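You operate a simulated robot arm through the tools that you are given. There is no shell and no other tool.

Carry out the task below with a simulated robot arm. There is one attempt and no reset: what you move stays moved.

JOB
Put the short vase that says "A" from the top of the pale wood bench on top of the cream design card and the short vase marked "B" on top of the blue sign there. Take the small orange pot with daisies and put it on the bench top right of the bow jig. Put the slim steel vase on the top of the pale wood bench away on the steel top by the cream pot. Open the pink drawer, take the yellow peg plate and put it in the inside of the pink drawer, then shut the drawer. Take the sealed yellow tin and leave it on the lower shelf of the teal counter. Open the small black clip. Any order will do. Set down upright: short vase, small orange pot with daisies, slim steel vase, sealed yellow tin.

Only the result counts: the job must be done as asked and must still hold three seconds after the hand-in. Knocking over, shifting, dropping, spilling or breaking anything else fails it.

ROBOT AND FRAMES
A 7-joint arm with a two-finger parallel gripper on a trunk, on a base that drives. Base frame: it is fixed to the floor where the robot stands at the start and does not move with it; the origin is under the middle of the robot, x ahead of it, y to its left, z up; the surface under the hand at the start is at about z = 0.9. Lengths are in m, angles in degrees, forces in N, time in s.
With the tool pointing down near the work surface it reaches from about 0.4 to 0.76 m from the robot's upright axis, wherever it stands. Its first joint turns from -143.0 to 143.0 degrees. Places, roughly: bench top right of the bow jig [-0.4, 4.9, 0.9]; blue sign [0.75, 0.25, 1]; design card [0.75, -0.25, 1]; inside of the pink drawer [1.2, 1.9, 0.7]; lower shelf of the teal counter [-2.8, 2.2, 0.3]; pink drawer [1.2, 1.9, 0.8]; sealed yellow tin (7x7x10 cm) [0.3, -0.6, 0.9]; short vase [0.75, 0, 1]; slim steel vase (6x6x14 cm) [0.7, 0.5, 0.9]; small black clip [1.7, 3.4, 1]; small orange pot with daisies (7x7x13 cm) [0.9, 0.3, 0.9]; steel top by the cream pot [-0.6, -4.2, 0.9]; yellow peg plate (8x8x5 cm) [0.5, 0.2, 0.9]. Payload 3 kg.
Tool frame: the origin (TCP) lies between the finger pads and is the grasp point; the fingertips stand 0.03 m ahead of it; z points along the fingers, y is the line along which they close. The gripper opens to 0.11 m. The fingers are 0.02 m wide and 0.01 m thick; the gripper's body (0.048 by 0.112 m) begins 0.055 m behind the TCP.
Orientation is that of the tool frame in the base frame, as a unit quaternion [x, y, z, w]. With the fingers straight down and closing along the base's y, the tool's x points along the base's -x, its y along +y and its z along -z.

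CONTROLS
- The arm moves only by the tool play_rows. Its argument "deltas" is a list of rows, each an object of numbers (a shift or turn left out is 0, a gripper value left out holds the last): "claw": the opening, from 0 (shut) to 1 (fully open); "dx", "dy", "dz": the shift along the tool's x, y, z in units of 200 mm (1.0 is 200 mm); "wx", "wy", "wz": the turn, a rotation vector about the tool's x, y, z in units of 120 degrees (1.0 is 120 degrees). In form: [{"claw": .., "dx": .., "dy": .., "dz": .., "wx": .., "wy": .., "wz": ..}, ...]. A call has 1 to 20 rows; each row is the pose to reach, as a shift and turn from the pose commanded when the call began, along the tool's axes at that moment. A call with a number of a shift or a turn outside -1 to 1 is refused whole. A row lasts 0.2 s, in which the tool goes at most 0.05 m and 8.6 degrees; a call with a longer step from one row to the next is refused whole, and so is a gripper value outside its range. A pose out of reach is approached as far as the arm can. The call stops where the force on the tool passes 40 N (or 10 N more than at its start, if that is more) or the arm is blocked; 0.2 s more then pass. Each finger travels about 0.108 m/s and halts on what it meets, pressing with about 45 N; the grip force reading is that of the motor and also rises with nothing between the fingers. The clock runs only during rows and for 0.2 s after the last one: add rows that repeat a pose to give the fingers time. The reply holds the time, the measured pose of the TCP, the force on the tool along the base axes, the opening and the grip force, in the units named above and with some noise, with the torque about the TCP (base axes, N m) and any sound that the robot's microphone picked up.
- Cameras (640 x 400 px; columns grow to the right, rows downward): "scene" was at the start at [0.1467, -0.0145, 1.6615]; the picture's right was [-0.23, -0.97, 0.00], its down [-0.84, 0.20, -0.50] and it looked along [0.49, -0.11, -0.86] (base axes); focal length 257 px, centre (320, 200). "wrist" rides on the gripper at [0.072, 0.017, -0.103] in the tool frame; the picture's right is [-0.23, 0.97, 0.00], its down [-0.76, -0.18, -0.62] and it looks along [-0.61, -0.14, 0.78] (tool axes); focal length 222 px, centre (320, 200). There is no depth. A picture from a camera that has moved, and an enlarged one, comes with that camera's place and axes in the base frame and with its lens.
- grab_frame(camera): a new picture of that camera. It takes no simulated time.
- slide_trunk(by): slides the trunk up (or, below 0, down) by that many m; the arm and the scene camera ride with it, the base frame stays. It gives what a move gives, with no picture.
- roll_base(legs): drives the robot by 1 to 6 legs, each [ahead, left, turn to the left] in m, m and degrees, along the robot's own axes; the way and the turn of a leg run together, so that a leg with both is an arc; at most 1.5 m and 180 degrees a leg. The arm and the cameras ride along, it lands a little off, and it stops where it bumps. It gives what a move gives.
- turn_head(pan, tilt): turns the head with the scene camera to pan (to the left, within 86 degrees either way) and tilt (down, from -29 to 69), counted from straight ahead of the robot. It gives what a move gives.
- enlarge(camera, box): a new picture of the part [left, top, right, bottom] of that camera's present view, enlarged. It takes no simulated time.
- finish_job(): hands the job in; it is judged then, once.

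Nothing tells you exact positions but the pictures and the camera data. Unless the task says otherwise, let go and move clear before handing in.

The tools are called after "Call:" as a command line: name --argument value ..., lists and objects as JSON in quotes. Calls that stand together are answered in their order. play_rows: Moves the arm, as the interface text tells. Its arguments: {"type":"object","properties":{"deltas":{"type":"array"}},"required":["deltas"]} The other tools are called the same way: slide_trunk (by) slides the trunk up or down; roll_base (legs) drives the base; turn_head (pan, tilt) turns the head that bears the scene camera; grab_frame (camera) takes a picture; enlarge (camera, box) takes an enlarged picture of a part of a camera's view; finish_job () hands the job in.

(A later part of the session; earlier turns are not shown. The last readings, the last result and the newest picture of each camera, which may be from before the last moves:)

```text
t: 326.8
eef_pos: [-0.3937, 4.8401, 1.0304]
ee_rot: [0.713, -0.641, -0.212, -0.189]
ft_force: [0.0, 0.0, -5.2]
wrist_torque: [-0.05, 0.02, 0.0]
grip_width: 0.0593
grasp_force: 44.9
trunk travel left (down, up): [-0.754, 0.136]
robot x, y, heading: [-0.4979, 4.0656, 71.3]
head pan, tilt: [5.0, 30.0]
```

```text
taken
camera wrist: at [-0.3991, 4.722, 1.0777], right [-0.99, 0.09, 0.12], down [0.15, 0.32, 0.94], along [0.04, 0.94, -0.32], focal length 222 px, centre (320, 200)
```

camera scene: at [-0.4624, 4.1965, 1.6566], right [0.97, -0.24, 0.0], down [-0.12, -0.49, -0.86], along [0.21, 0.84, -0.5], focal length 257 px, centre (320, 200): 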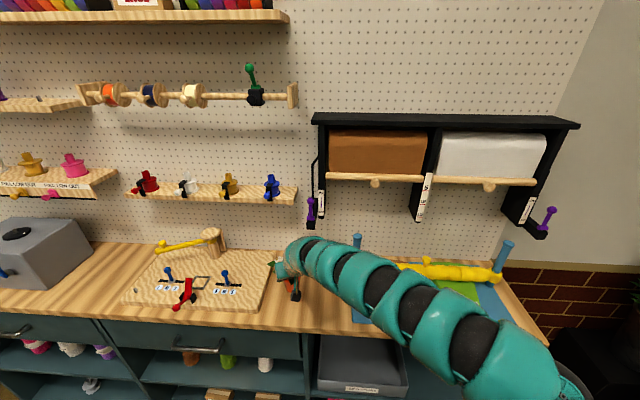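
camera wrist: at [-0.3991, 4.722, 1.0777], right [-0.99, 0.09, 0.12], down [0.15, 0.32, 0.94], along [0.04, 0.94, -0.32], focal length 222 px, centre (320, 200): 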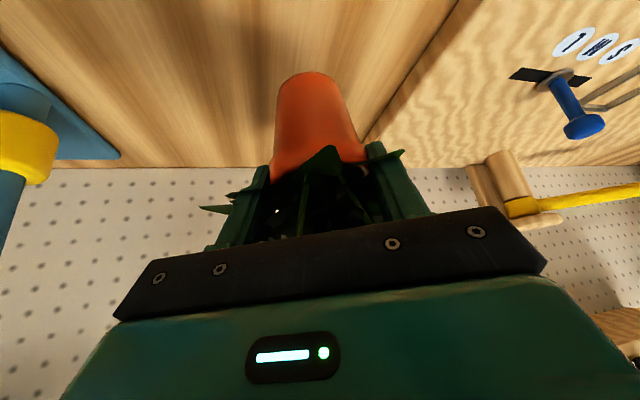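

The lever is upright as before. The pot hangs over clear bench, about 9 cm right of the jig. Lowering now, finishing in small arm steps.

Call:
slide_trunk --by -0.045

Call:
grab_frame --camera "wrist"

Call:
play_rows --deltas '[{"dx": 0.0055, "dz": 0.0084}, {"dx": 0.011, "dz": 0.0168}, {"dx": 0.0164, "dz": 0.025}]'

Call:
play_rows --deltas '[{"dx": 0.0055, "dz": 0.0084}, {"dx": 0.0082, "dz": 0.0126}]'

```text
t: 327.7
eef_pos: [-0.3953, 4.8386, 0.9874]
ee_rot: [0.712, -0.642, -0.211, -0.191]
ft_force: [0.1, -0.2, -4.4]
wrist_torque: [-0.04, -0.02, 0.01]
grip_width: 0.0594
grasp_force: 44.8
trunk travel left (down, up): [-0.709, 0.181]
robot x, y, heading: [-0.4982, 4.066, 71.1]
head pan, tilt: [5.0, 30.0]
```

```text
taken
camera wrist: at [-0.3997, 4.7202, 1.034], right [-0.99, 0.09, 0.12], down [0.15, 0.31, 0.94], along [0.04, 0.95, -0.32], focal length 222 px, centre (320, 200)
```

wrist: 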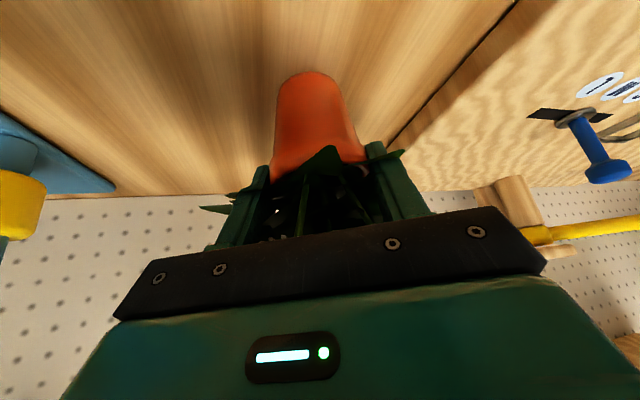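

```text
t: 328.5
eef_pos: [-0.3964, 4.8388, 0.9807]
ee_rot: [0.712, -0.642, -0.211, -0.191]
ft_force: [-0.1, 0.2, -4.4]
wrist_torque: [-0.03, 0.02, 0.0]
grip_width: 0.0597
grasp_force: 45.0
trunk travel left (down, up): [-0.709, 0.181]
robot x, y, heading: [-0.498, 4.0686, 70.9]
head pan, tilt: [5.0, 30.0]
```

```text
t: 329.1
eef_pos: [-0.3951, 4.8375, 0.9783]
ee_rot: [0.712, -0.641, -0.212, -0.191]
ft_force: [0.6, 0.4, -4.7]
wrist_torque: [-0.04, 0.0, 0.0]
grip_width: 0.0594
grasp_force: 45.2
trunk travel left (down, up): [-0.709, 0.181]
robot x, y, heading: [-0.5001, 4.0667, 71.2]
head pan, tilt: [5.0, 30.0]
```

Call:
play_rows --deltas '[{"dx": 0.0055, "dz": 0.0084}]'

Call:
play_rows --deltas '[{"dx": 0.0055, "dz": 0.0084}]'

Call:
play_rows --deltas '[{"dx": 0.0055, "dz": 0.0084}]'

Call:
play_rows --deltas '[{"dx": 0.0055, "dz": 0.0084}]'

```text
t: 329.5
eef_pos: [-0.395, 4.8388, 0.976]
ee_rot: [0.712, -0.642, -0.212, -0.19]
ft_force: [-0.2, 0.0, -3.6]
wrist_torque: [-0.07, -0.01, 0.03]
grip_width: 0.0592
grasp_force: 45.6
trunk travel left (down, up): [-0.709, 0.181]
robot x, y, heading: [-0.4972, 4.0664, 71.4]
head pan, tilt: [5.0, 30.0]
```

```text
t: 329.9
eef_pos: [-0.3964, 4.8377, 0.9738]
ee_rot: [0.713, -0.641, -0.213, -0.191]
ft_force: [0.4, 0.1, -4.0]
wrist_torque: [-0.03, 0.02, 0.0]
grip_width: 0.0592
grasp_force: 44.5
trunk travel left (down, up): [-0.709, 0.181]
robot x, y, heading: [-0.4966, 4.0671, 71.3]
head pan, tilt: [5.0, 30.0]
```

```text
t: 330.3
eef_pos: [-0.3961, 4.8383, 0.9729]
ee_rot: [0.712, -0.641, -0.212, -0.192]
ft_force: [1.7, -0.9, 1.6]
wrist_torque: [0.08, -0.04, -0.06]
grip_width: 0.0592
grasp_force: 44.5
trunk travel left (down, up): [-0.709, 0.181]
robot x, y, heading: [-0.5001, 4.0694, 71.4]
head pan, tilt: [5.0, 30.0]
```

```text
t: 330.7
eef_pos: [-0.3958, 4.8371, 0.9733]
ee_rot: [0.712, -0.641, -0.213, -0.192]
ft_force: [1.8, -1.7, 12.7]
wrist_torque: [0.4, -0.03, -0.07]
grip_width: 0.0594
grasp_force: 45.4
trunk travel left (down, up): [-0.709, 0.181]
robot x, y, heading: [-0.5004, 4.0694, 71.1]
head pan, tilt: [5.0, 30.0]
```

Touchdown at 0.973. I'll relax, open the fingers, rise 9 cm clear of the flowers and back away.

Call:
play_rows --deltas '[{"dx": -0.004, "dz": -0.006, "claw": 0.58}, {"dx": -0.004, "dz": -0.006, "claw": 0.7}, {"dx": -0.004, "dz": -0.006, "claw": 0.85}, {"dx": -0.004, "dz": -0.006, "claw": 1.0}, {"dx": -0.004, "dz": -0.006, "claw": 1.0}]'

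Call:
grab_frame --camera "wrist"

Call:
slide_trunk --by 0.1

Call:
grab_frame --camera "wrist"

```text
t: 331.9
eef_pos: [-0.396, 4.8377, 0.972]
ee_rot: [0.712, -0.641, -0.212, -0.191]
ft_force: [0.3, -2.2, 3.8]
wrist_torque: [0.04, 0.0, 0.01]
grip_width: 0.1101
grasp_force: 0.0
trunk travel left (down, up): [-0.709, 0.181]
robot x, y, heading: [-0.4984, 4.0682, 71.2]
head pan, tilt: [5.0, 30.0]
```

```text
taken
camera wrist: at [-0.4005, 4.7189, 1.0188], right [-0.99, 0.09, 0.12], down [0.15, 0.31, 0.94], along [0.04, 0.95, -0.32], focal length 222 px, centre (320, 200)
```

wrist: 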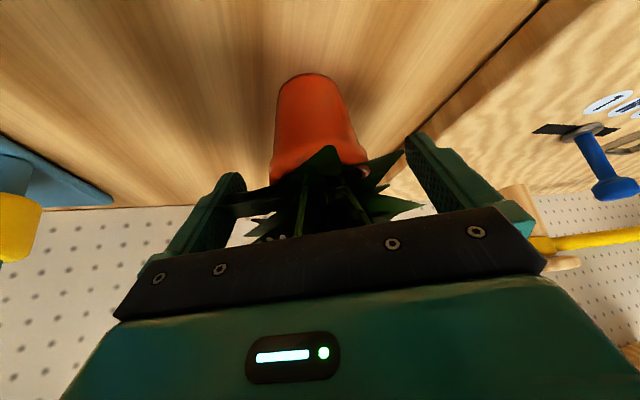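

```text
t: 333.2
eef_pos: [-0.3959, 4.8378, 1.0715]
ee_rot: [0.712, -0.641, -0.212, -0.192]
ft_force: [-0.8, 0.9, 0.5]
wrist_torque: [0.01, 0.01, 0.0]
grip_width: 0.11
grasp_force: 0.1
trunk travel left (down, up): [-0.809, 0.081]
robot x, y, heading: [-0.496, 4.0672, 71.1]
head pan, tilt: [5.0, 30.0]
```

```text
taken
camera wrist: at [-0.4003, 4.7196, 1.1182], right [-0.99, 0.09, 0.12], down [0.15, 0.31, 0.94], along [0.04, 0.95, -0.32], focal length 222 px, centre (320, 200)
```

wrist: 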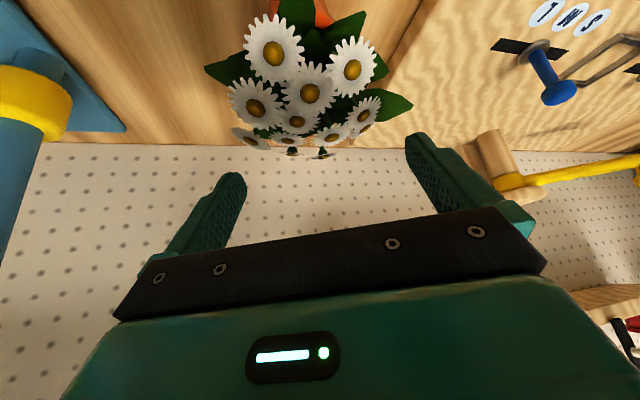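

The pot stands free and upright. Backing away and verifying from the head camera.

Call:
roll_base --legs '[[-0.35, 0, 0]]'

Call:
turn_head --pan 20 --tilt 35

Call:
grab_frame --camera "scene"

Call:
enlarge --camera "scene" --box '[200, 120, 440, 270]'

```text
t: 335.5
eef_pos: [-0.5151, 4.5074, 1.0705]
ee_rot: [0.715, -0.638, -0.213, -0.19]
ft_force: [0.3, 0.6, 0.0]
wrist_torque: [-0.01, -0.03, 0.0]
grip_width: 0.1099
grasp_force: 0.0
trunk travel left (down, up): [-0.809, 0.081]
robot x, y, heading: [-0.6072, 3.7405, 71.5]
head pan, tilt: [5.0, 30.0]
```

```text
t: 336.2
eef_pos: [-0.5126, 4.5076, 1.0715]
ee_rot: [0.715, -0.639, -0.212, -0.19]
ft_force: [0.2, -0.1, 0.1]
wrist_torque: [0.01, -0.01, 0.01]
grip_width: 0.11
grasp_force: 0.2
trunk travel left (down, up): [-0.809, 0.081]
robot x, y, heading: [-0.6106, 3.7355, 71.5]
head pan, tilt: [20.0, 35.0]
```

```text
taken
camera scene: at [-0.5854, 3.9015, 1.7041], right [1.0, 0.03, 0.0], down [0.02, -0.57, -0.82], along [-0.02, 0.82, -0.57], focal length 257 px, centre (320, 200)
```

scene: 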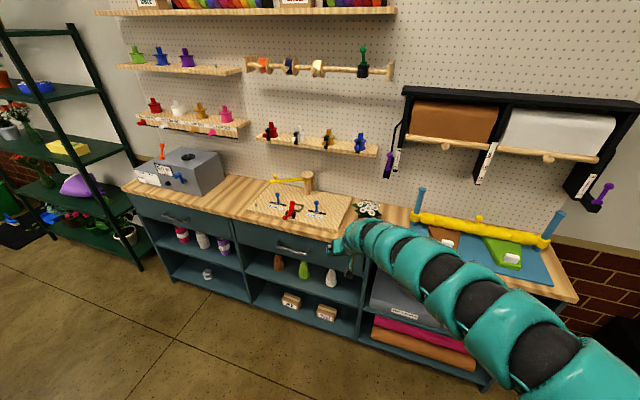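

```text
2.67 times, centred on (320, 195) of scene
camera zoom: at [-0.5854, 3.9015, 1.7041], right [1.0, 0.03, 0.0], down [0.02, -0.57, -0.82], along [-0.02, 0.82, -0.57], focal length 686 px, centre (320, 213)
```

zoom: 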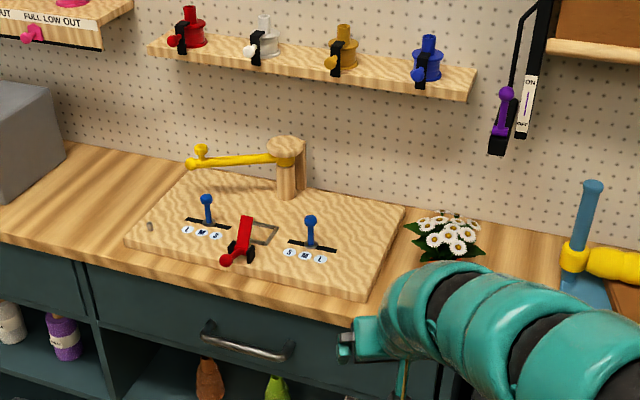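

The daisies are standing on the bench top just right of the bow jig. Next is the tin, which goes to the teal counter's lower shelf. From here I'll turn left to scout that counter first.

Call:
roll_base --legs '[[-0.1, 0, 0], [0, 0, 75]]'

Call:
turn_head --pan 60 --tilt 25

Call:
grab_frame --camera "scene"

Call:
turn_head --pan 30 --tilt 25

Call:
grab_frame --camera "scene"

```text
t: 340.6
eef_pos: [-1.361, 3.9381, 1.0709]
ee_rot: [0.956, -0.073, -0.285, -0.022]
ft_force: [-0.2, 0.4, -0.5]
wrist_torque: [-0.02, -0.02, 0.0]
grip_width: 0.11
grasp_force: 0.1
trunk travel left (down, up): [-0.809, 0.081]
robot x, y, heading: [-0.6402, 3.643, 146.4]
head pan, tilt: [20.0, 35.0]
```

```text
t: 341.7
eef_pos: [-1.3603, 3.9385, 1.0715]
ee_rot: [0.956, -0.073, -0.285, -0.022]
ft_force: [0.6, 0.1, -0.1]
wrist_torque: [-0.02, 0.02, -0.02]
grip_width: 0.1098
grasp_force: 0.1
trunk travel left (down, up): [-0.809, 0.081]
robot x, y, heading: [-0.6438, 3.6419, 146.7]
head pan, tilt: [60.0, 25.0]
```

```text
taken
camera scene: at [-0.7888, 3.6472, 1.7199], right [-0.44, 0.9, 0.0], down [0.38, 0.19, -0.91], along [-0.81, -0.4, -0.42], focal length 257 px, centre (320, 200)
```

scene: 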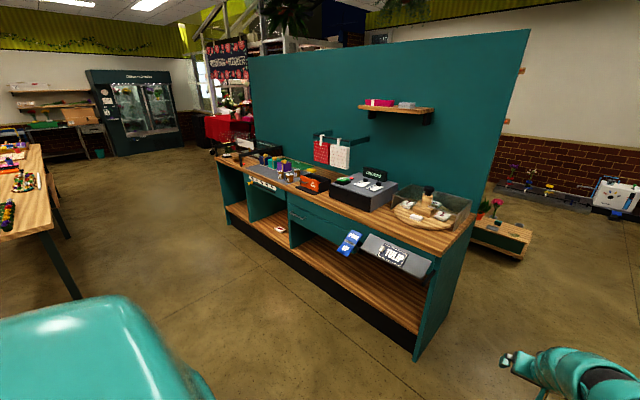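

```text
t: 342.6
eef_pos: [-1.3612, 3.9385, 1.0711]
ee_rot: [0.955, -0.073, -0.285, -0.022]
ft_force: [0.4, 0.1, -0.5]
wrist_torque: [-0.03, 0.03, 0.02]
grip_width: 0.1102
grasp_force: 0.0
trunk travel left (down, up): [-0.809, 0.081]
robot x, y, heading: [-0.6434, 3.6459, 146.2]
head pan, tilt: [30.0, 25.0]
```

```text
taken
camera scene: at [-0.7983, 3.6938, 1.7199], right [0.06, 1.0, 0.0], down [0.42, -0.03, -0.91], along [-0.9, 0.06, -0.42], focal length 257 px, centre (320, 200)
```

scene: 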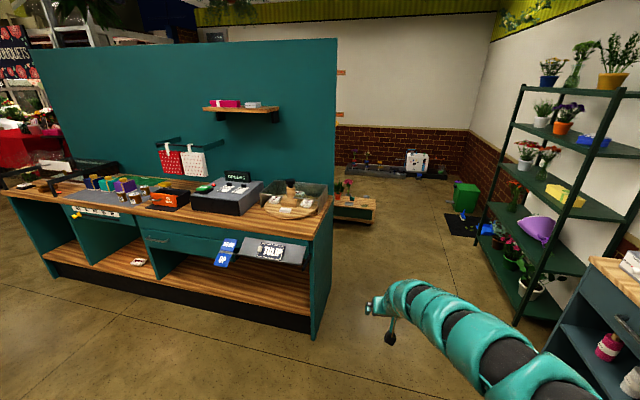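

Call:
turn_head --pan 55 --tilt 28

Call:
enlarge --camera "scene" --box '[180, 130, 460, 310]'

Call:
enlarge --camera "scene" --box '[180, 150, 320, 240]'

Call:
grab_frame --camera "scene"

```text
t: 343.5
eef_pos: [-1.3616, 3.9382, 1.0709]
ee_rot: [0.956, -0.073, -0.285, -0.022]
ft_force: [0.4, -0.4, 0.5]
wrist_torque: [-0.03, 0.01, 0.02]
grip_width: 0.1103
grasp_force: 0.0
trunk travel left (down, up): [-0.809, 0.081]
robot x, y, heading: [-0.6388, 3.6406, 146.6]
head pan, tilt: [55.0, 28.0]
```

```text
2.22 times, centred on (320, 220) of scene
camera zoom: at [-0.7913, 3.6549, 1.7151], right [-0.37, 0.93, 0.0], down [0.44, 0.17, -0.88], along [-0.82, -0.32, -0.47], focal length 572 px, centre (320, 156)
```

zoom: 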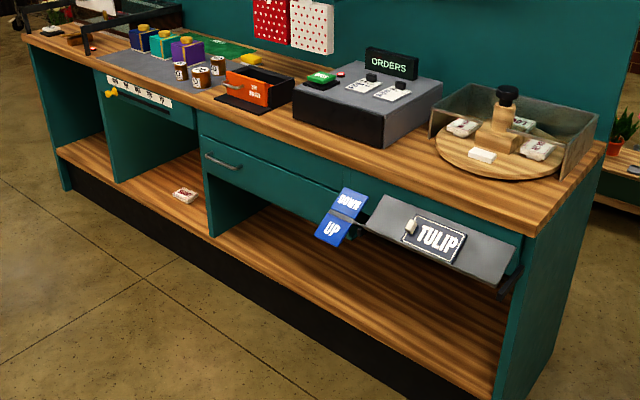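

```text
4.44 times, centred on (250, 195) of scene
camera zoom: at [-0.7913, 3.6549, 1.7151], right [-0.37, 0.93, 0.0], down [0.44, 0.17, -0.88], along [-0.82, -0.32, -0.47], focal length 1144 px, centre (631, 222)
```

zoom: 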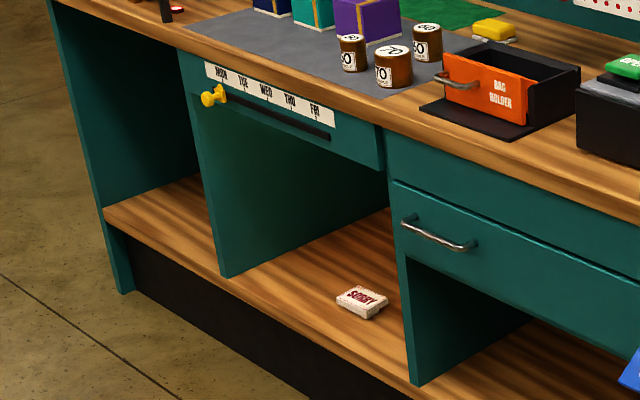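

```text
taken
camera scene: at [-0.7913, 3.6549, 1.7151], right [-0.37, 0.93, 0.0], down [0.44, 0.17, -0.88], along [-0.82, -0.32, -0.47], focal length 257 px, centre (320, 200)
```

scene: 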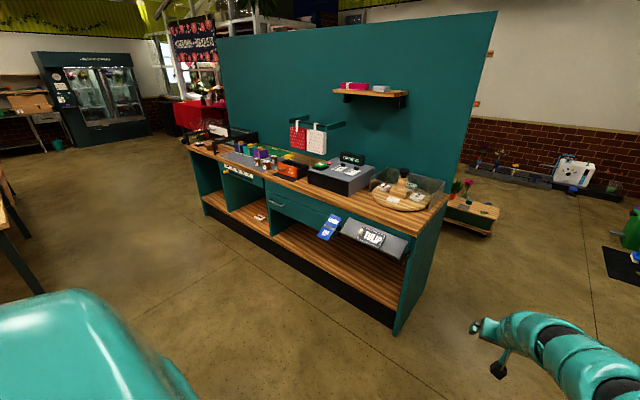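

I can see the teal counter: its lower shelf is about at z=0.3 with its front edge near n=-3.09. A small "SORRY" card lies in the middle bay near u=1.31. I'll set the tin to the left of that card. Now back to the bench for the tin: turn, drive forward, then right along the aisle.

Call:
roll_base --legs '[[0, 0, -164.8]]'

Call:
roll_base --legs '[[1.22, 0, 0], [0, -1.3, 0]]'

Call:
turn_head --pan -30 --tilt 30

Call:
grab_frame --camera "scene"

```text
t: 350.7
eef_pos: [0.1283, 3.5324, 1.0712]
ee_rot: [-0.046, 0.957, 0.013, 0.286]
ft_force: [-0.1, 0.4, -0.4]
wrist_torque: [-0.04, -0.01, 0.02]
grip_width: 0.1099
grasp_force: 0.2
trunk travel left (down, up): [-0.809, 0.081]
robot x, y, heading: [-0.6423, 3.6396, -19.0]
head pan, tilt: [55.0, 28.0]
```

```text
t: 362.8
eef_pos: [0.885, 1.9565, 1.071]
ee_rot: [-0.061, 0.956, 0.018, 0.285]
ft_force: [0.2, -0.2, -0.3]
wrist_torque: [0.04, 0.0, 0.0]
grip_width: 0.11
grasp_force: 0.1
trunk travel left (down, up): [-0.809, 0.081]
robot x, y, heading: [0.1139, 2.0397, -17.4]
head pan, tilt: [55.0, 28.0]
```

```text
t: 364.4
eef_pos: [0.8853, 1.9551, 1.0714]
ee_rot: [-0.061, 0.957, 0.019, 0.284]
ft_force: [-0.6, 0.8, 0.4]
wrist_torque: [0.01, -0.04, 0.03]
grip_width: 0.1097
grasp_force: 0.0
trunk travel left (down, up): [-0.809, 0.081]
robot x, y, heading: [0.1089, 2.0391, -17.7]
head pan, tilt: [-30.0, 30.0]
```

```text
taken
camera scene: at [0.2512, 1.9492, 1.7119], right [-0.74, -0.68, 0.0], down [-0.34, 0.37, -0.87], along [0.59, -0.64, -0.5], focal length 257 px, centre (320, 200)
```

scene: 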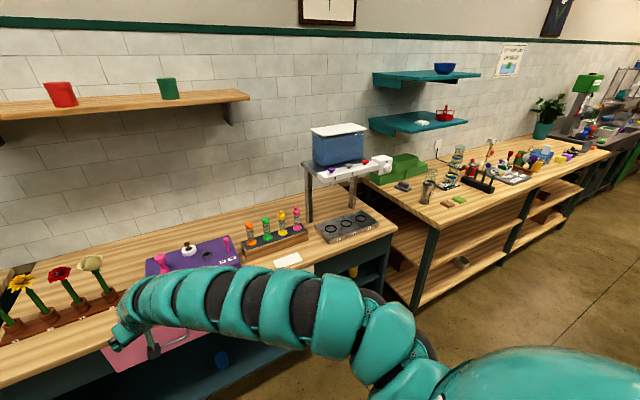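

Continuing right along the aisle to the tin at the bench's right end.

Call:
roll_base --legs '[[0, -1.25, 0], [0, -1.25, 0]]'

Call:
turn_head --pan 0 --tilt 45

Call:
grab_frame --camera "scene"

Call:
grab_frame --camera "wrist"

```text
t: 376.7
eef_pos: [0.1516, -0.4453, 1.0712]
ee_rot: [-0.067, 0.956, 0.02, 0.285]
ft_force: [-0.6, 0.0, 0.8]
wrist_torque: [-0.03, 0.03, 0.0]
grip_width: 0.1101
grasp_force: 0.0
trunk travel left (down, up): [-0.809, 0.081]
robot x, y, heading: [-0.6258, -0.369, -16.6]
head pan, tilt: [-30.0, 30.0]
```

```text
t: 377.7
eef_pos: [0.1515, -0.4462, 1.0704]
ee_rot: [-0.067, 0.956, 0.02, 0.284]
ft_force: [0.6, -0.6, -0.1]
wrist_torque: [0.01, 0.0, 0.01]
grip_width: 0.1099
grasp_force: 0.0
trunk travel left (down, up): [-0.809, 0.081]
robot x, y, heading: [-0.6219, -0.3678, -16.9]
head pan, tilt: [0.0, 45.0]
```

```text
taken
camera scene: at [-0.4661, -0.4167, 1.6893], right [-0.29, -0.96, 0.0], down [-0.68, 0.2, -0.71], along [0.68, -0.2, -0.71], focal length 257 px, centre (320, 200)
```

scene: 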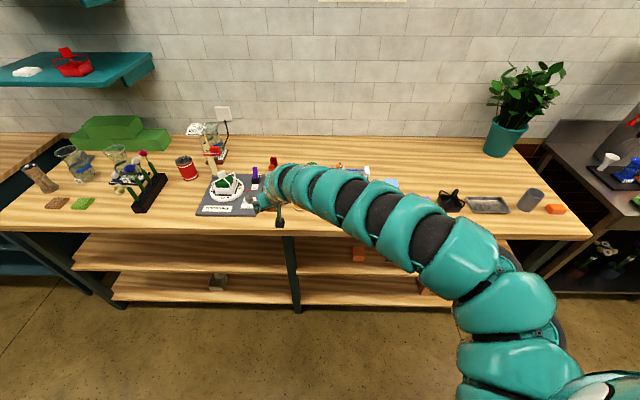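

```text
taken
camera wrist: at [0.0343, -0.4452, 1.1182], right [0.05, 0.99, 0.12], down [0.32, -0.13, 0.94], along [0.95, -0.01, -0.32], focal length 222 px, centre (320, 200)
```

wrist: 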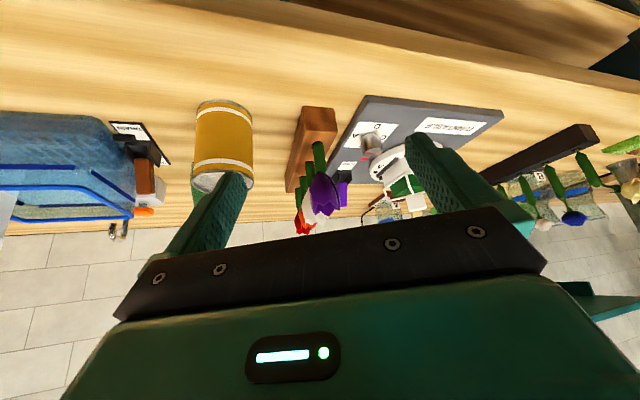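

The yellow tin is at about n=0.44, u=-0.45. I'll line up with it and re-pitch the tool to a plain 50° forward tilt. That lets me both grip the tin here and reach under the counter later.

Call:
roll_base --legs '[[-0.05, -0.07, -1.3]]'

Call:
play_rows --deltas '[{"dx": -0.056, "dy": -0.033, "dz": 0.037, "wx": 0.0364, "wy": -0.0346, "wz": 0.041}, {"dx": -0.1125, "dy": -0.066, "dz": 0.0735, "wx": 0.0728, "wy": -0.0691, "wz": 0.082}, {"dx": -0.169, "dy": -0.1, "dz": 0.11, "wx": 0.1091, "wy": -0.1037, "wz": 0.123}, {"dx": -0.225, "dy": -0.133, "dz": 0.147, "wx": 0.1455, "wy": -0.1382, "wz": 0.164}, {"dx": -0.225, "dy": -0.133, "dz": 0.147, "wx": 0.1455, "wy": -0.1382, "wz": 0.164}]'

Call:
grab_frame --camera "wrist"

Call:
grab_frame --camera "scene"

```text
t: 378.8
eef_pos: [0.0813, -0.5138, 1.0728]
ee_rot: [-0.057, 0.957, 0.016, 0.285]
ft_force: [0.0, -0.7, -0.2]
wrist_torque: [-0.03, -0.01, -0.04]
grip_width: 0.1098
grasp_force: 0.0
trunk travel left (down, up): [-0.809, 0.081]
robot x, y, heading: [-0.6854, -0.4228, -18.0]
head pan, tilt: [0.0, 45.0]
```

```text
t: 380.0
eef_pos: [0.1385, -0.5327, 1.0719]
ee_rot: [0.154, 0.893, -0.073, 0.417]
ft_force: [-0.4, -0.3, 0.7]
wrist_torque: [0.01, -0.01, 0.04]
grip_width: 0.11
grasp_force: 0.0
trunk travel left (down, up): [-0.809, 0.081]
robot x, y, heading: [-0.691, -0.4202, -18.0]
head pan, tilt: [0.0, 45.0]
```

```text
taken
camera wrist: at [0.0255, -0.4756, 1.0822], right [0.46, 0.87, 0.17], down [-0.05, -0.17, 0.98], along [0.88, -0.46, -0.04], focal length 222 px, centre (320, 200)
```

wrist: 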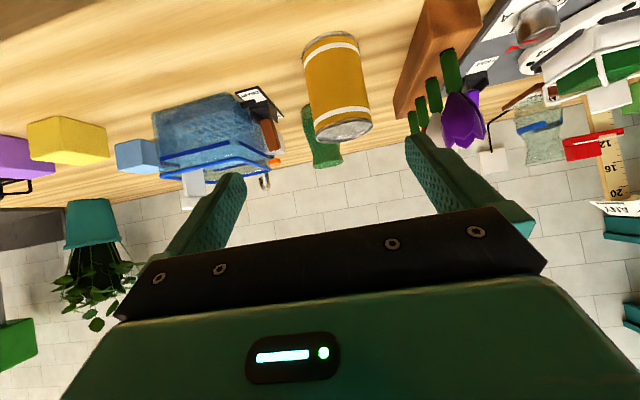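

```text
taken
camera scene: at [-0.5353, -0.4716, 1.6893], right [-0.31, -0.95, 0.0], down [-0.67, 0.22, -0.71], along [0.67, -0.22, -0.71], focal length 257 px, centre (320, 200)
```

scene: 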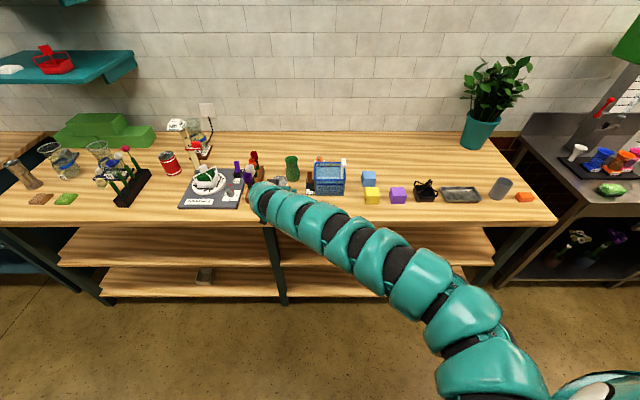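

The tin's centre is at about n=0.424, u=-0.445, with its top at z=1.0. I'll drive 8 cm nearer, position the fingers just above and in front of it, and check.

Call:
roll_base --legs '[[0.08, 0, 0]]'

Call:
play_rows --deltas '[{"dx": 0.14, "dy": 0.043}, {"dx": 0.282, "dy": 0.086}, {"dx": 0.282, "dy": 0.086}]'

Call:
grab_frame --camera "wrist"

```text
t: 381.0
eef_pos: [0.2136, -0.5581, 1.0707]
ee_rot: [0.152, 0.894, -0.071, 0.416]
ft_force: [0.5, 0.0, -0.9]
wrist_torque: [-0.01, -0.02, -0.01]
grip_width: 0.1099
grasp_force: 0.1
trunk travel left (down, up): [-0.809, 0.081]
robot x, y, heading: [-0.6174, -0.4451, -18.2]
head pan, tilt: [0.0, 45.0]
```

```text
t: 381.8
eef_pos: [0.1842, -0.5313, 1.0263]
ee_rot: [0.154, 0.893, -0.072, 0.417]
ft_force: [0.4, -0.2, 0.3]
wrist_torque: [-0.01, -0.01, -0.04]
grip_width: 0.1098
grasp_force: 0.1
trunk travel left (down, up): [-0.809, 0.081]
robot x, y, heading: [-0.6141, -0.4445, -17.9]
head pan, tilt: [0.0, 45.0]
```

```text
taken
camera wrist: at [0.0723, -0.4732, 1.0376], right [0.46, 0.87, 0.17], down [-0.05, -0.17, 0.98], along [0.89, -0.46, -0.04], focal length 222 px, centre (320, 200)
```

wrist: 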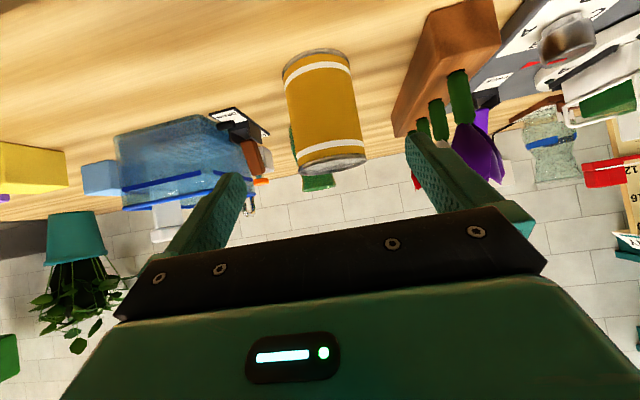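

Well aligned. Sliding forward and down so the fingers straddle the tin.

Call:
play_rows --deltas '[{"dx": -0.005, "dy": 0.033, "dz": 0.1}, {"dx": -0.01, "dy": 0.033, "dz": 0.2}, {"dx": -0.015, "dy": 0.033, "dz": 0.3}, {"dx": -0.02, "dy": 0.033, "dz": 0.4}, {"dx": -0.0205, "dy": 0.033, "dz": 0.502}]'

Call:
grab_frame --camera "wrist"

```text
t: 383.0
eef_pos: [0.2386, -0.541, 0.9808]
ee_rot: [0.153, 0.893, -0.071, 0.416]
ft_force: [0.5, 1.5, -0.6]
wrist_torque: [-0.01, -0.01, -0.02]
grip_width: 0.1101
grasp_force: 0.1
out of reach, approached as far as the arm can: row 4, 5
trunk travel left (down, up): [-0.809, 0.081]
robot x, y, heading: [-0.615, -0.4432, -18.3]
head pan, tilt: [0.0, 45.0]
```

```text
taken
camera wrist: at [0.1264, -0.4839, 0.9923], right [0.46, 0.87, 0.17], down [-0.05, -0.17, 0.98], along [0.89, -0.46, -0.04], focal length 222 px, centre (320, 200)
```

wrist: 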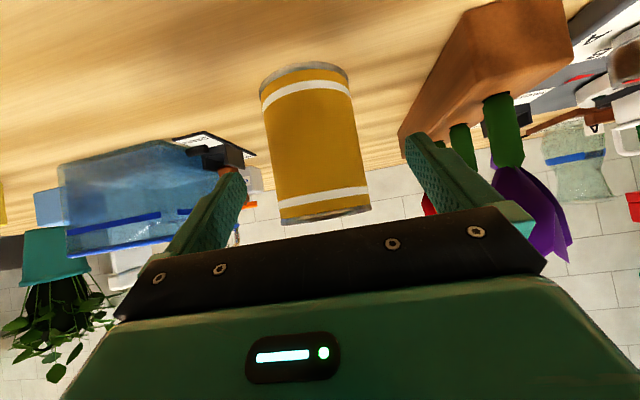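

The arm is at its reach limit 2.5 cm short, so the base will provide the rest: lower 1.6 cm and drive 2.5 cm forward.

Call:
slide_trunk --by -0.016

Call:
roll_base --legs '[[0.025, 0, 0]]'

Call:
grab_frame --camera "wrist"

```text
t: 383.6
eef_pos: [0.2385, -0.5414, 0.9659]
ee_rot: [0.154, 0.893, -0.072, 0.416]
ft_force: [-0.3, -0.2, -0.3]
wrist_torque: [0.03, 0.0, 0.0]
grip_width: 0.1101
grasp_force: 0.1
trunk travel left (down, up): [-0.793, 0.097]
robot x, y, heading: [-0.6166, -0.4494, -18.2]
head pan, tilt: [0.0, 45.0]
```

```text
t: 384.5
eef_pos: [0.2632, -0.5515, 0.965]
ee_rot: [0.153, 0.894, -0.072, 0.416]
ft_force: [0.8, 0.3, -0.6]
wrist_torque: [0.0, 0.05, 0.01]
grip_width: 0.11
grasp_force: 0.1
trunk travel left (down, up): [-0.793, 0.097]
robot x, y, heading: [-0.5914, -0.4531, -18.0]
head pan, tilt: [0.0, 45.0]
```

```text
taken
camera wrist: at [0.1512, -0.4924, 0.9753], right [0.46, 0.87, 0.17], down [-0.05, -0.17, 0.98], along [0.89, -0.46, -0.04], focal length 222 px, centre (320, 200)
```

wrist: 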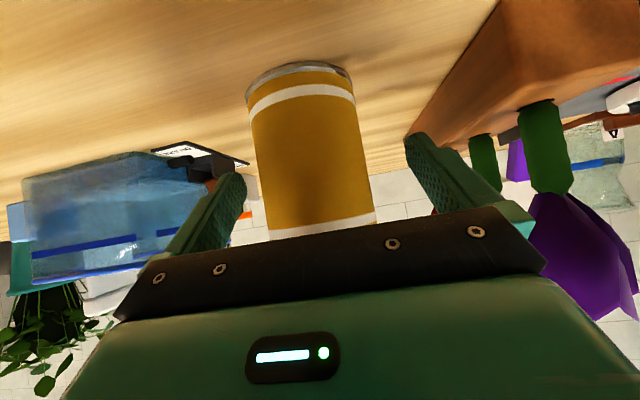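

The tin sits between the fingers, about 5 mm to one side. I'll centre and close.

Call:
play_rows --deltas '[{"dy": -0.022, "claw": 1.0}, {"dy": -0.022, "claw": 0.85}, {"dy": -0.022, "claw": 0.72}, {"dy": -0.022, "claw": 0.6}, {"dy": -0.022, "claw": 0.5}, {"dy": -0.022, "claw": 0.5}]'

Call:
grab_frame --camera "wrist"

```text
t: 385.9
eef_pos: [0.2595, -0.5533, 0.9659]
ee_rot: [0.153, 0.893, -0.072, 0.417]
ft_force: [-0.8, 0.5, 2.7]
wrist_torque: [-0.05, -0.03, 0.07]
grip_width: 0.0667
grasp_force: 44.7
trunk travel left (down, up): [-0.793, 0.097]
robot x, y, heading: [-0.5893, -0.4515, -18.3]
head pan, tilt: [0.0, 45.0]
```

```text
taken
camera wrist: at [0.1484, -0.4964, 0.9768], right [0.46, 0.87, 0.17], down [-0.05, -0.17, 0.98], along [0.89, -0.46, -0.04], focal length 222 px, centre (320, 200)
```

wrist: 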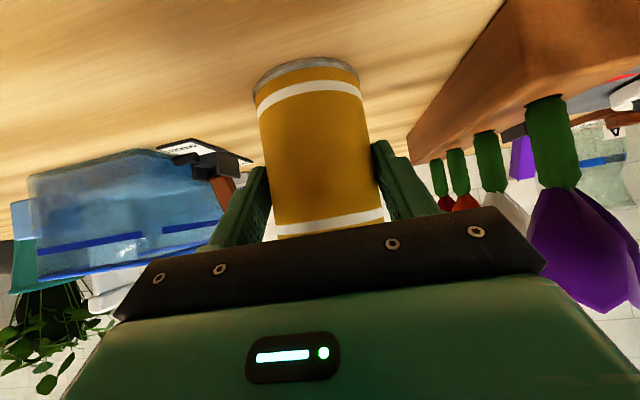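

The tin is gripped (6.7 cm). I'll lift it, back off, and drive left along the aisle.

Call:
slide_trunk --by 0.09

Call:
roll_base --legs '[[-0.17, 0, 0], [0, 1.2, 0], [0, 1.2, 0]]'

Call:
grab_frame --camera "wrist"

```text
t: 387.1
eef_pos: [0.2615, -0.554, 1.0552]
ee_rot: [0.152, 0.893, -0.071, 0.417]
ft_force: [0.2, 0.3, -2.6]
wrist_torque: [0.01, 0.05, 0.01]
grip_width: 0.0667
grasp_force: 45.0
trunk travel left (down, up): [-0.883, 0.007]
robot x, y, heading: [-0.5901, -0.4539, -18.3]
head pan, tilt: [0.0, 45.0]
```

```text
t: 399.9
eef_pos: [0.8255, 1.7791, 1.0541]
ee_rot: [0.155, 0.893, -0.072, 0.416]
ft_force: [0.3, -0.2, -3.9]
wrist_torque: [0.01, 0.1, 0.02]
grip_width: 0.0667
grasp_force: 44.8
trunk travel left (down, up): [-0.883, 0.007]
robot x, y, heading: [-0.0282, 1.8811, -18.6]
head pan, tilt: [0.0, 45.0]
```

```text
taken
camera wrist: at [0.7133, 1.8375, 1.0659], right [0.47, 0.87, 0.17], down [-0.05, -0.17, 0.98], along [0.88, -0.47, -0.04], focal length 222 px, centre (320, 200)
```

wrist: 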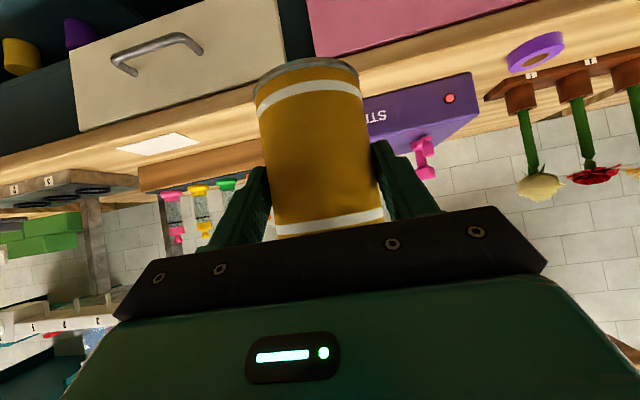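

The tin is held well. Now backing through the gap past the island's end, then turning left 180° to face the teal counter.

Call:
roll_base --legs '[[-1.15, 0.1, 0]]'

Call:
roll_base --legs '[[0, 0, 90], [0, 0, 90.3]]'

Call:
turn_head --pan 10 --tilt 35

Call:
grab_frame --camera "scene"

```text
t: 405.9
eef_pos: [-0.249, 2.2425, 1.0556]
ee_rot: [0.155, 0.893, -0.073, 0.416]
ft_force: [0.6, 1.1, -2.7]
wrist_torque: [0.0, 0.08, 0.01]
grip_width: 0.0668
grasp_force: 44.8
trunk travel left (down, up): [-0.883, 0.007]
robot x, y, heading: [-1.1012, 2.3424, -18.2]
head pan, tilt: [0.0, 45.0]
```

```text
t: 413.9
eef_pos: [-1.952, 2.4514, 1.0541]
ee_rot: [0.893, -0.157, -0.416, -0.074]
ft_force: [0.4, -0.3, -3.3]
wrist_torque: [-0.03, -0.04, 0.0]
grip_width: 0.0664
grasp_force: 44.8
trunk travel left (down, up): [-0.883, 0.007]
robot x, y, heading: [-1.0998, 2.3469, 161.6]
head pan, tilt: [0.0, 45.0]
```

```text
t: 414.6
eef_pos: [-1.9517, 2.4519, 1.0549]
ee_rot: [0.893, -0.157, -0.416, -0.073]
ft_force: [0.2, 0.2, -2.3]
wrist_torque: [0.0, -0.05, 0.01]
grip_width: 0.0664
grasp_force: 44.8
trunk travel left (down, up): [-0.883, 0.007]
robot x, y, heading: [-1.1026, 2.3428, 161.4]
head pan, tilt: [10.0, 35.0]
```

```text
taken
camera scene: at [-1.263, 2.3846, 1.778], right [0.15, 0.99, 0.0], down [0.57, -0.09, -0.82], along [-0.81, 0.12, -0.57], focal length 257 px, centre (320, 200)
```

scene: 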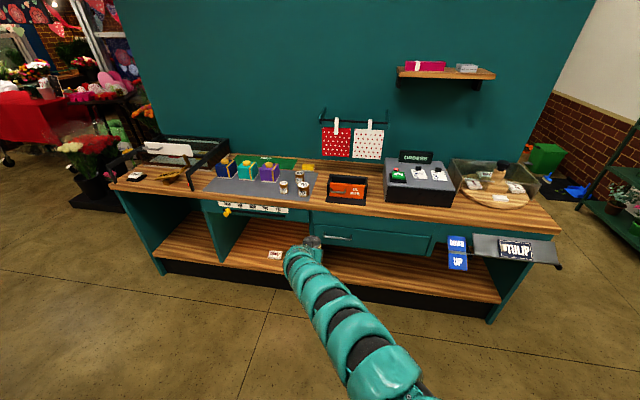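

I'm facing the counter. I'll lower the tin to shelf level here in open space, then move forward and left until it's in front of the middle bay.

Call:
slide_trunk --by -0.4

Call:
slide_trunk --by -0.22

Call:
roll_base --legs '[[0.33, 0, 0.4], [0, 0.59, 0]]'

Call:
turn_head --pan 10 --tilt 25

Call:
grab_frame --camera "scene"

Call:
grab_frame --camera "wrist"

```text
t: 418.4
eef_pos: [-1.9519, 2.4506, 0.6545]
ee_rot: [0.893, -0.156, -0.416, -0.073]
ft_force: [0.0, -0.3, -3.0]
wrist_torque: [-0.04, -0.08, -0.01]
grip_width: 0.0667
grasp_force: 45.2
trunk travel left (down, up): [-0.483, 0.408]
robot x, y, heading: [-1.1017, 2.3468, 161.4]
head pan, tilt: [10.0, 35.0]
```

```text
t: 420.8
eef_pos: [-1.9517, 2.4517, 0.4354]
ee_rot: [0.893, -0.156, -0.415, -0.073]
ft_force: [-0.6, 0.5, -2.9]
wrist_torque: [-0.03, -0.07, 0.0]
grip_width: 0.0667
grasp_force: 44.6
trunk travel left (down, up): [-0.263, 0.628]
robot x, y, heading: [-1.1018, 2.3454, 161.4]
head pan, tilt: [10.0, 35.0]
```

```text
t: 425.9
eef_pos: [-2.4468, 1.9926, 0.4347]
ee_rot: [0.893, -0.153, -0.417, -0.072]
ft_force: [0.0, -0.8, -2.9]
wrist_torque: [-0.02, -0.07, 0.03]
grip_width: 0.0664
grasp_force: 45.2
trunk travel left (down, up): [-0.263, 0.628]
robot x, y, heading: [-1.5934, 1.8933, 162.1]
head pan, tilt: [10.0, 35.0]
```

```text
t: 426.6
eef_pos: [-2.4464, 1.9926, 0.4348]
ee_rot: [0.894, -0.153, -0.416, -0.072]
ft_force: [-1.2, -0.9, -3.1]
wrist_torque: [-0.01, -0.06, 0.02]
grip_width: 0.067
grasp_force: 44.9
trunk travel left (down, up): [-0.263, 0.628]
robot x, y, heading: [-1.5968, 1.8934, 162.0]
head pan, tilt: [10.0, 25.0]
```

```text
taken
camera scene: at [-1.7611, 1.9313, 1.1738], right [0.14, 0.99, 0.0], down [0.42, -0.06, -0.91], along [-0.9, 0.13, -0.42], focal length 257 px, centre (320, 200)
```

scene: 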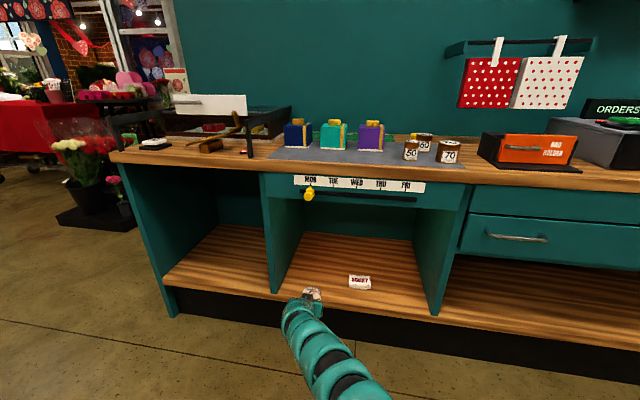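

```text
taken
camera wrist: at [-2.3329, 1.9341, 0.4459], right [-0.46, -0.87, 0.17], down [0.05, 0.17, 0.98], along [-0.89, 0.46, -0.04], focal length 222 px, centre (320, 200)
```

wrist: 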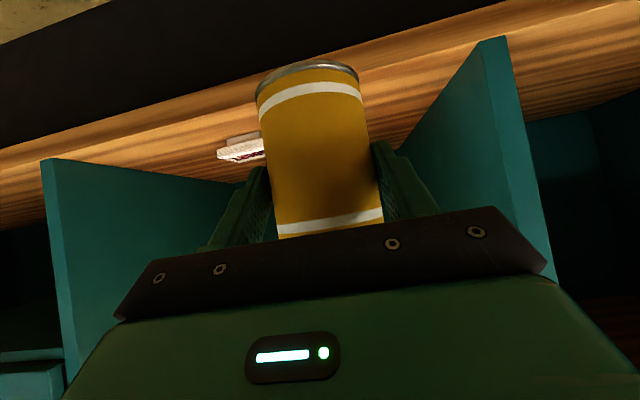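

Perfect view: the middle bay spans u≈0.92–1.59, the SORRY card is near u=1.30, and the tin is lined up at u≈1.13. Driving forward 28 cm to bring it over the shelf.

Call:
roll_base --legs '[[0.28, 0.01, 0]]'

Call:
grab_frame --camera "scene"

Call:
grab_frame --camera "wrist"

```text
t: 428.6
eef_pos: [-2.714, 2.0711, 0.4353]
ee_rot: [0.893, -0.153, -0.417, -0.072]
ft_force: [0.6, -1.0, -2.4]
wrist_torque: [-0.03, -0.06, 0.01]
grip_width: 0.0667
grasp_force: 45.1
trunk travel left (down, up): [-0.263, 0.628]
robot x, y, heading: [-1.8648, 1.9681, 161.9]
head pan, tilt: [10.0, 25.0]
```

```text
taken
camera scene: at [-2.0292, 2.0085, 1.1738], right [0.14, 0.99, 0.0], down [0.42, -0.06, -0.91], along [-0.9, 0.13, -0.42], focal length 257 px, centre (320, 200)
```

scene: 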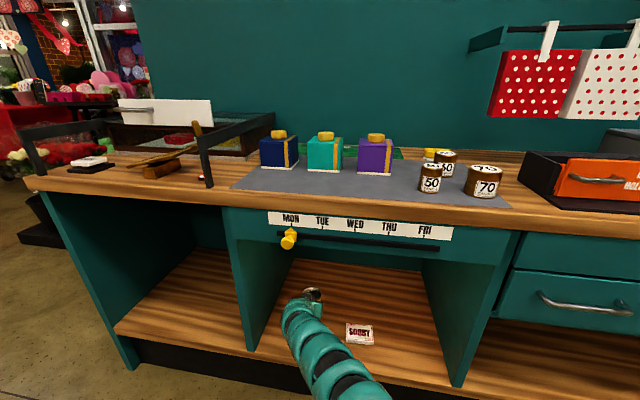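

```text
taken
camera wrist: at [-2.601, 2.012, 0.4459], right [-0.46, -0.87, 0.17], down [0.05, 0.17, 0.98], along [-0.89, 0.46, -0.04], focal length 222 px, centre (320, 200)
```

wrist: 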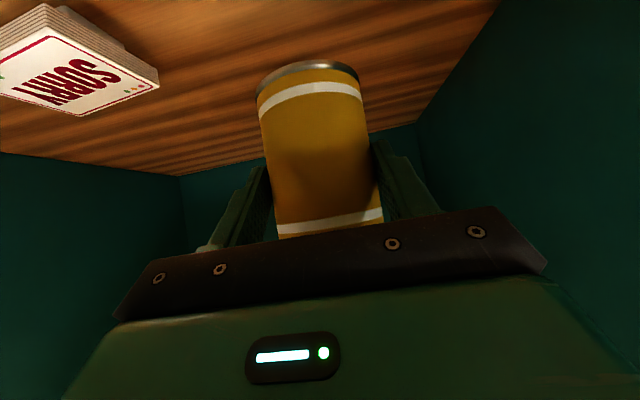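

The tin is over the shelf, left of the card and clear of the divider. Lowering with the trunk, then in small arm steps.

Call:
slide_trunk --by -0.055

Call:
play_rows --deltas '[{"dx": 0.0077, "dz": 0.0064}, {"dx": 0.0154, "dz": 0.0128}]'

Call:
play_rows --deltas '[{"dx": 0.0077, "dz": 0.0064}, {"dx": 0.0154, "dz": 0.0128}]'

Call:
play_rows --deltas '[{"dx": 0.0077, "dz": 0.0064}]'

```text
t: 429.5
eef_pos: [-2.7148, 2.0706, 0.3792]
ee_rot: [0.893, -0.152, -0.417, -0.071]
ft_force: [-0.1, 0.2, -3.4]
wrist_torque: [-0.02, -0.05, 0.01]
grip_width: 0.0666
grasp_force: 45.3
trunk travel left (down, up): [-0.208, 0.682]
robot x, y, heading: [-1.8616, 1.9702, 161.9]
head pan, tilt: [10.0, 25.0]
```

```text
t: 430.1
eef_pos: [-2.7148, 2.0704, 0.375]
ee_rot: [0.893, -0.154, -0.416, -0.073]
ft_force: [0.1, -0.3, -3.6]
wrist_torque: [0.0, -0.05, 0.01]
grip_width: 0.0664
grasp_force: 44.9
trunk travel left (down, up): [-0.208, 0.682]
robot x, y, heading: [-1.8654, 1.9681, 161.8]
head pan, tilt: [10.0, 25.0]
```

```text
t: 430.7
eef_pos: [-2.7149, 2.07, 0.3728]
ee_rot: [0.893, -0.154, -0.416, -0.071]
ft_force: [0.4, -0.9, -2.3]
wrist_torque: [-0.06, -0.07, -0.01]
grip_width: 0.0668
grasp_force: 44.4
trunk travel left (down, up): [-0.208, 0.682]
robot x, y, heading: [-1.8644, 1.9712, 161.9]
head pan, tilt: [10.0, 25.0]
```

```text
t: 431.1
eef_pos: [-2.7133, 2.069, 0.3696]
ee_rot: [0.894, -0.155, -0.415, -0.069]
ft_force: [-0.5, 0.1, -3.2]
wrist_torque: [-0.02, -0.05, 0.0]
grip_width: 0.0668
grasp_force: 45.3
trunk travel left (down, up): [-0.208, 0.682]
robot x, y, heading: [-1.8625, 1.967, 161.8]
head pan, tilt: [10.0, 25.0]
```

Call:
play_rows --deltas '[{"dx": 0.0077, "dz": 0.0064}]'

Call:
play_rows --deltas '[{"dx": 0.0077, "dz": 0.0064}]'

Call:
play_rows --deltas '[{"dx": 0.0077, "dz": 0.0064}]'

Call:
grab_frame --camera "wrist"

```text
t: 431.5
eef_pos: [-2.7097, 2.0675, 0.3674]
ee_rot: [0.893, -0.154, -0.416, -0.072]
ft_force: [-0.1, -0.3, -3.0]
wrist_torque: [-0.01, -0.09, 0.02]
grip_width: 0.0666
grasp_force: 45.1
out of reach, approached as far as the arm can: row 1
trunk travel left (down, up): [-0.208, 0.682]
robot x, y, heading: [-1.8595, 1.9692, 161.9]
head pan, tilt: [10.0, 25.0]
```

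```text
t: 431.9
eef_pos: [-2.7095, 2.069, 0.3655]
ee_rot: [0.893, -0.154, -0.416, -0.072]
ft_force: [0.2, 0.2, -3.5]
wrist_torque: [-0.05, -0.07, 0.0]
grip_width: 0.0665
grasp_force: 45.1
trunk travel left (down, up): [-0.208, 0.682]
robot x, y, heading: [-1.8644, 1.9703, 161.8]
head pan, tilt: [10.0, 25.0]
```

```text
t: 432.3
eef_pos: [-2.7101, 2.0671, 0.3641]
ee_rot: [0.894, -0.153, -0.416, -0.072]
ft_force: [0.7, 1.0, -3.0]
wrist_torque: [-0.01, -0.08, 0.01]
grip_width: 0.0665
grasp_force: 44.7
trunk travel left (down, up): [-0.208, 0.682]
robot x, y, heading: [-1.8642, 1.9721, 161.9]
head pan, tilt: [10.0, 25.0]
```

```text
taken
camera wrist: at [-2.5965, 2.0102, 0.3757], right [-0.46, -0.87, 0.17], down [0.05, 0.17, 0.98], along [-0.89, 0.46, -0.04], focal length 222 px, centre (320, 200)
```

wrist: 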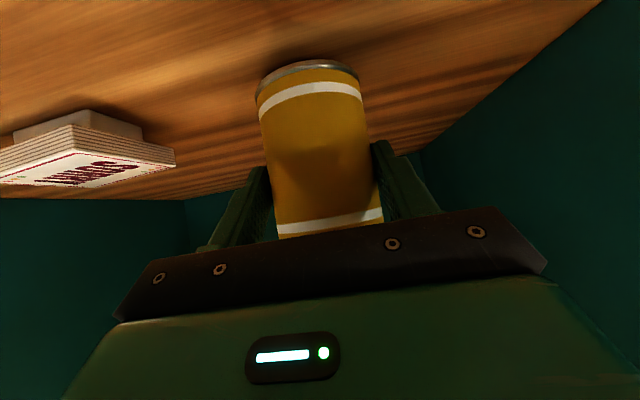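

Not touching yet (tin bottom at about 0.298). Continuing with small trunk steps.

Call:
slide_trunk --by -0.005

Call:
slide_trunk --by -0.005

```text
t: 432.9
eef_pos: [-2.7102, 2.0672, 0.3595]
ee_rot: [0.894, -0.153, -0.415, -0.072]
ft_force: [0.3, -0.5, -3.2]
wrist_torque: [0.01, -0.07, 0.01]
grip_width: 0.0665
grasp_force: 44.9
trunk travel left (down, up): [-0.203, 0.688]
robot x, y, heading: [-1.8635, 1.9727, 161.9]
head pan, tilt: [10.0, 25.0]
```

```text
t: 433.4
eef_pos: [-2.7091, 2.0681, 0.3556]
ee_rot: [0.894, -0.153, -0.416, -0.072]
ft_force: [1.5, -0.3, -2.2]
wrist_torque: [0.01, -0.05, -0.01]
grip_width: 0.0669
grasp_force: 44.7
trunk travel left (down, up): [-0.198, 0.692]
robot x, y, heading: [-1.8628, 1.9696, 162.0]
head pan, tilt: [10.0, 25.0]
```

Call:
slide_trunk --by -0.004

Call:
slide_trunk --by -0.003

Call:
enlarge --camera "wrist" --box '[220, 30, 420, 155]'

```text
t: 433.9
eef_pos: [-2.7095, 2.0679, 0.3505]
ee_rot: [0.893, -0.153, -0.416, -0.072]
ft_force: [0.0, 0.0, -2.6]
wrist_torque: [0.02, -0.05, 0.03]
grip_width: 0.0666
grasp_force: 44.8
trunk travel left (down, up): [-0.194, 0.696]
robot x, y, heading: [-1.8636, 1.9699, 162.1]
head pan, tilt: [10.0, 25.0]
```

```text
t: 434.4
eef_pos: [-2.7092, 2.0673, 0.3478]
ee_rot: [0.894, -0.153, -0.416, -0.071]
ft_force: [-0.1, 0.2, -2.1]
wrist_torque: [0.01, -0.04, -0.01]
grip_width: 0.0666
grasp_force: 44.9
trunk travel left (down, up): [-0.191, 0.7]
robot x, y, heading: [-1.8605, 1.9664, 161.9]
head pan, tilt: [10.0, 25.0]
```

```text
3.20 times, centred on (320, 92) of wrist
camera zoom: at [-2.5965, 2.01, 0.3588], right [-0.46, -0.87, 0.17], down [0.05, 0.17, 0.98], along [-0.89, 0.46, -0.04], focal length 711 px, centre (320, 544)
```

zoom: 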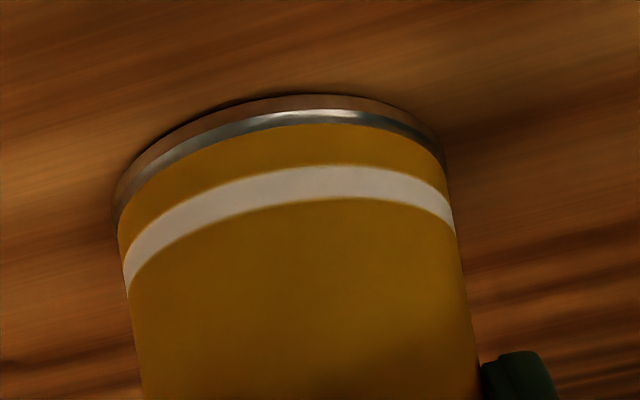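

Almost touching now. A few more millimetres.

Call:
slide_trunk --by -0.003

Call:
slide_trunk --by -0.003

Call:
slide_trunk --by -0.003

```text
t: 435.0
eef_pos: [-2.7106, 2.0681, 0.3472]
ee_rot: [0.893, -0.153, -0.418, -0.072]
ft_force: [0.8, -0.6, 3.4]
wrist_torque: [0.22, -0.09, 0.01]
grip_width: 0.0665
grasp_force: 45.2
trunk travel left (down, up): [-0.188, 0.702]
robot x, y, heading: [-1.8614, 1.9722, 161.7]
head pan, tilt: [10.0, 25.0]
```

```text
t: 435.5
eef_pos: [-2.7111, 2.0688, 0.3466]
ee_rot: [0.892, -0.153, -0.419, -0.072]
ft_force: [4.7, 0.6, 20.4]
wrist_torque: [0.43, -0.57, -0.1]
grip_width: 0.0663
grasp_force: 44.7
trunk travel left (down, up): [-0.185, 0.706]
robot x, y, heading: [-1.8625, 1.9707, 161.9]
head pan, tilt: [10.0, 25.0]
```

```text
t: 436.0
eef_pos: [-2.7099, 2.0668, 0.3454]
ee_rot: [0.891, -0.153, -0.421, -0.07]
ft_force: [3.2, 1.6, 35.8]
wrist_torque: [0.51, 0.26, -0.11]
grip_width: 0.0669
grasp_force: 45.1
trunk travel left (down, up): [-0.182, 0.708]
robot x, y, heading: [-1.8603, 1.968, 161.9]
head pan, tilt: [10.0, 25.0]
```

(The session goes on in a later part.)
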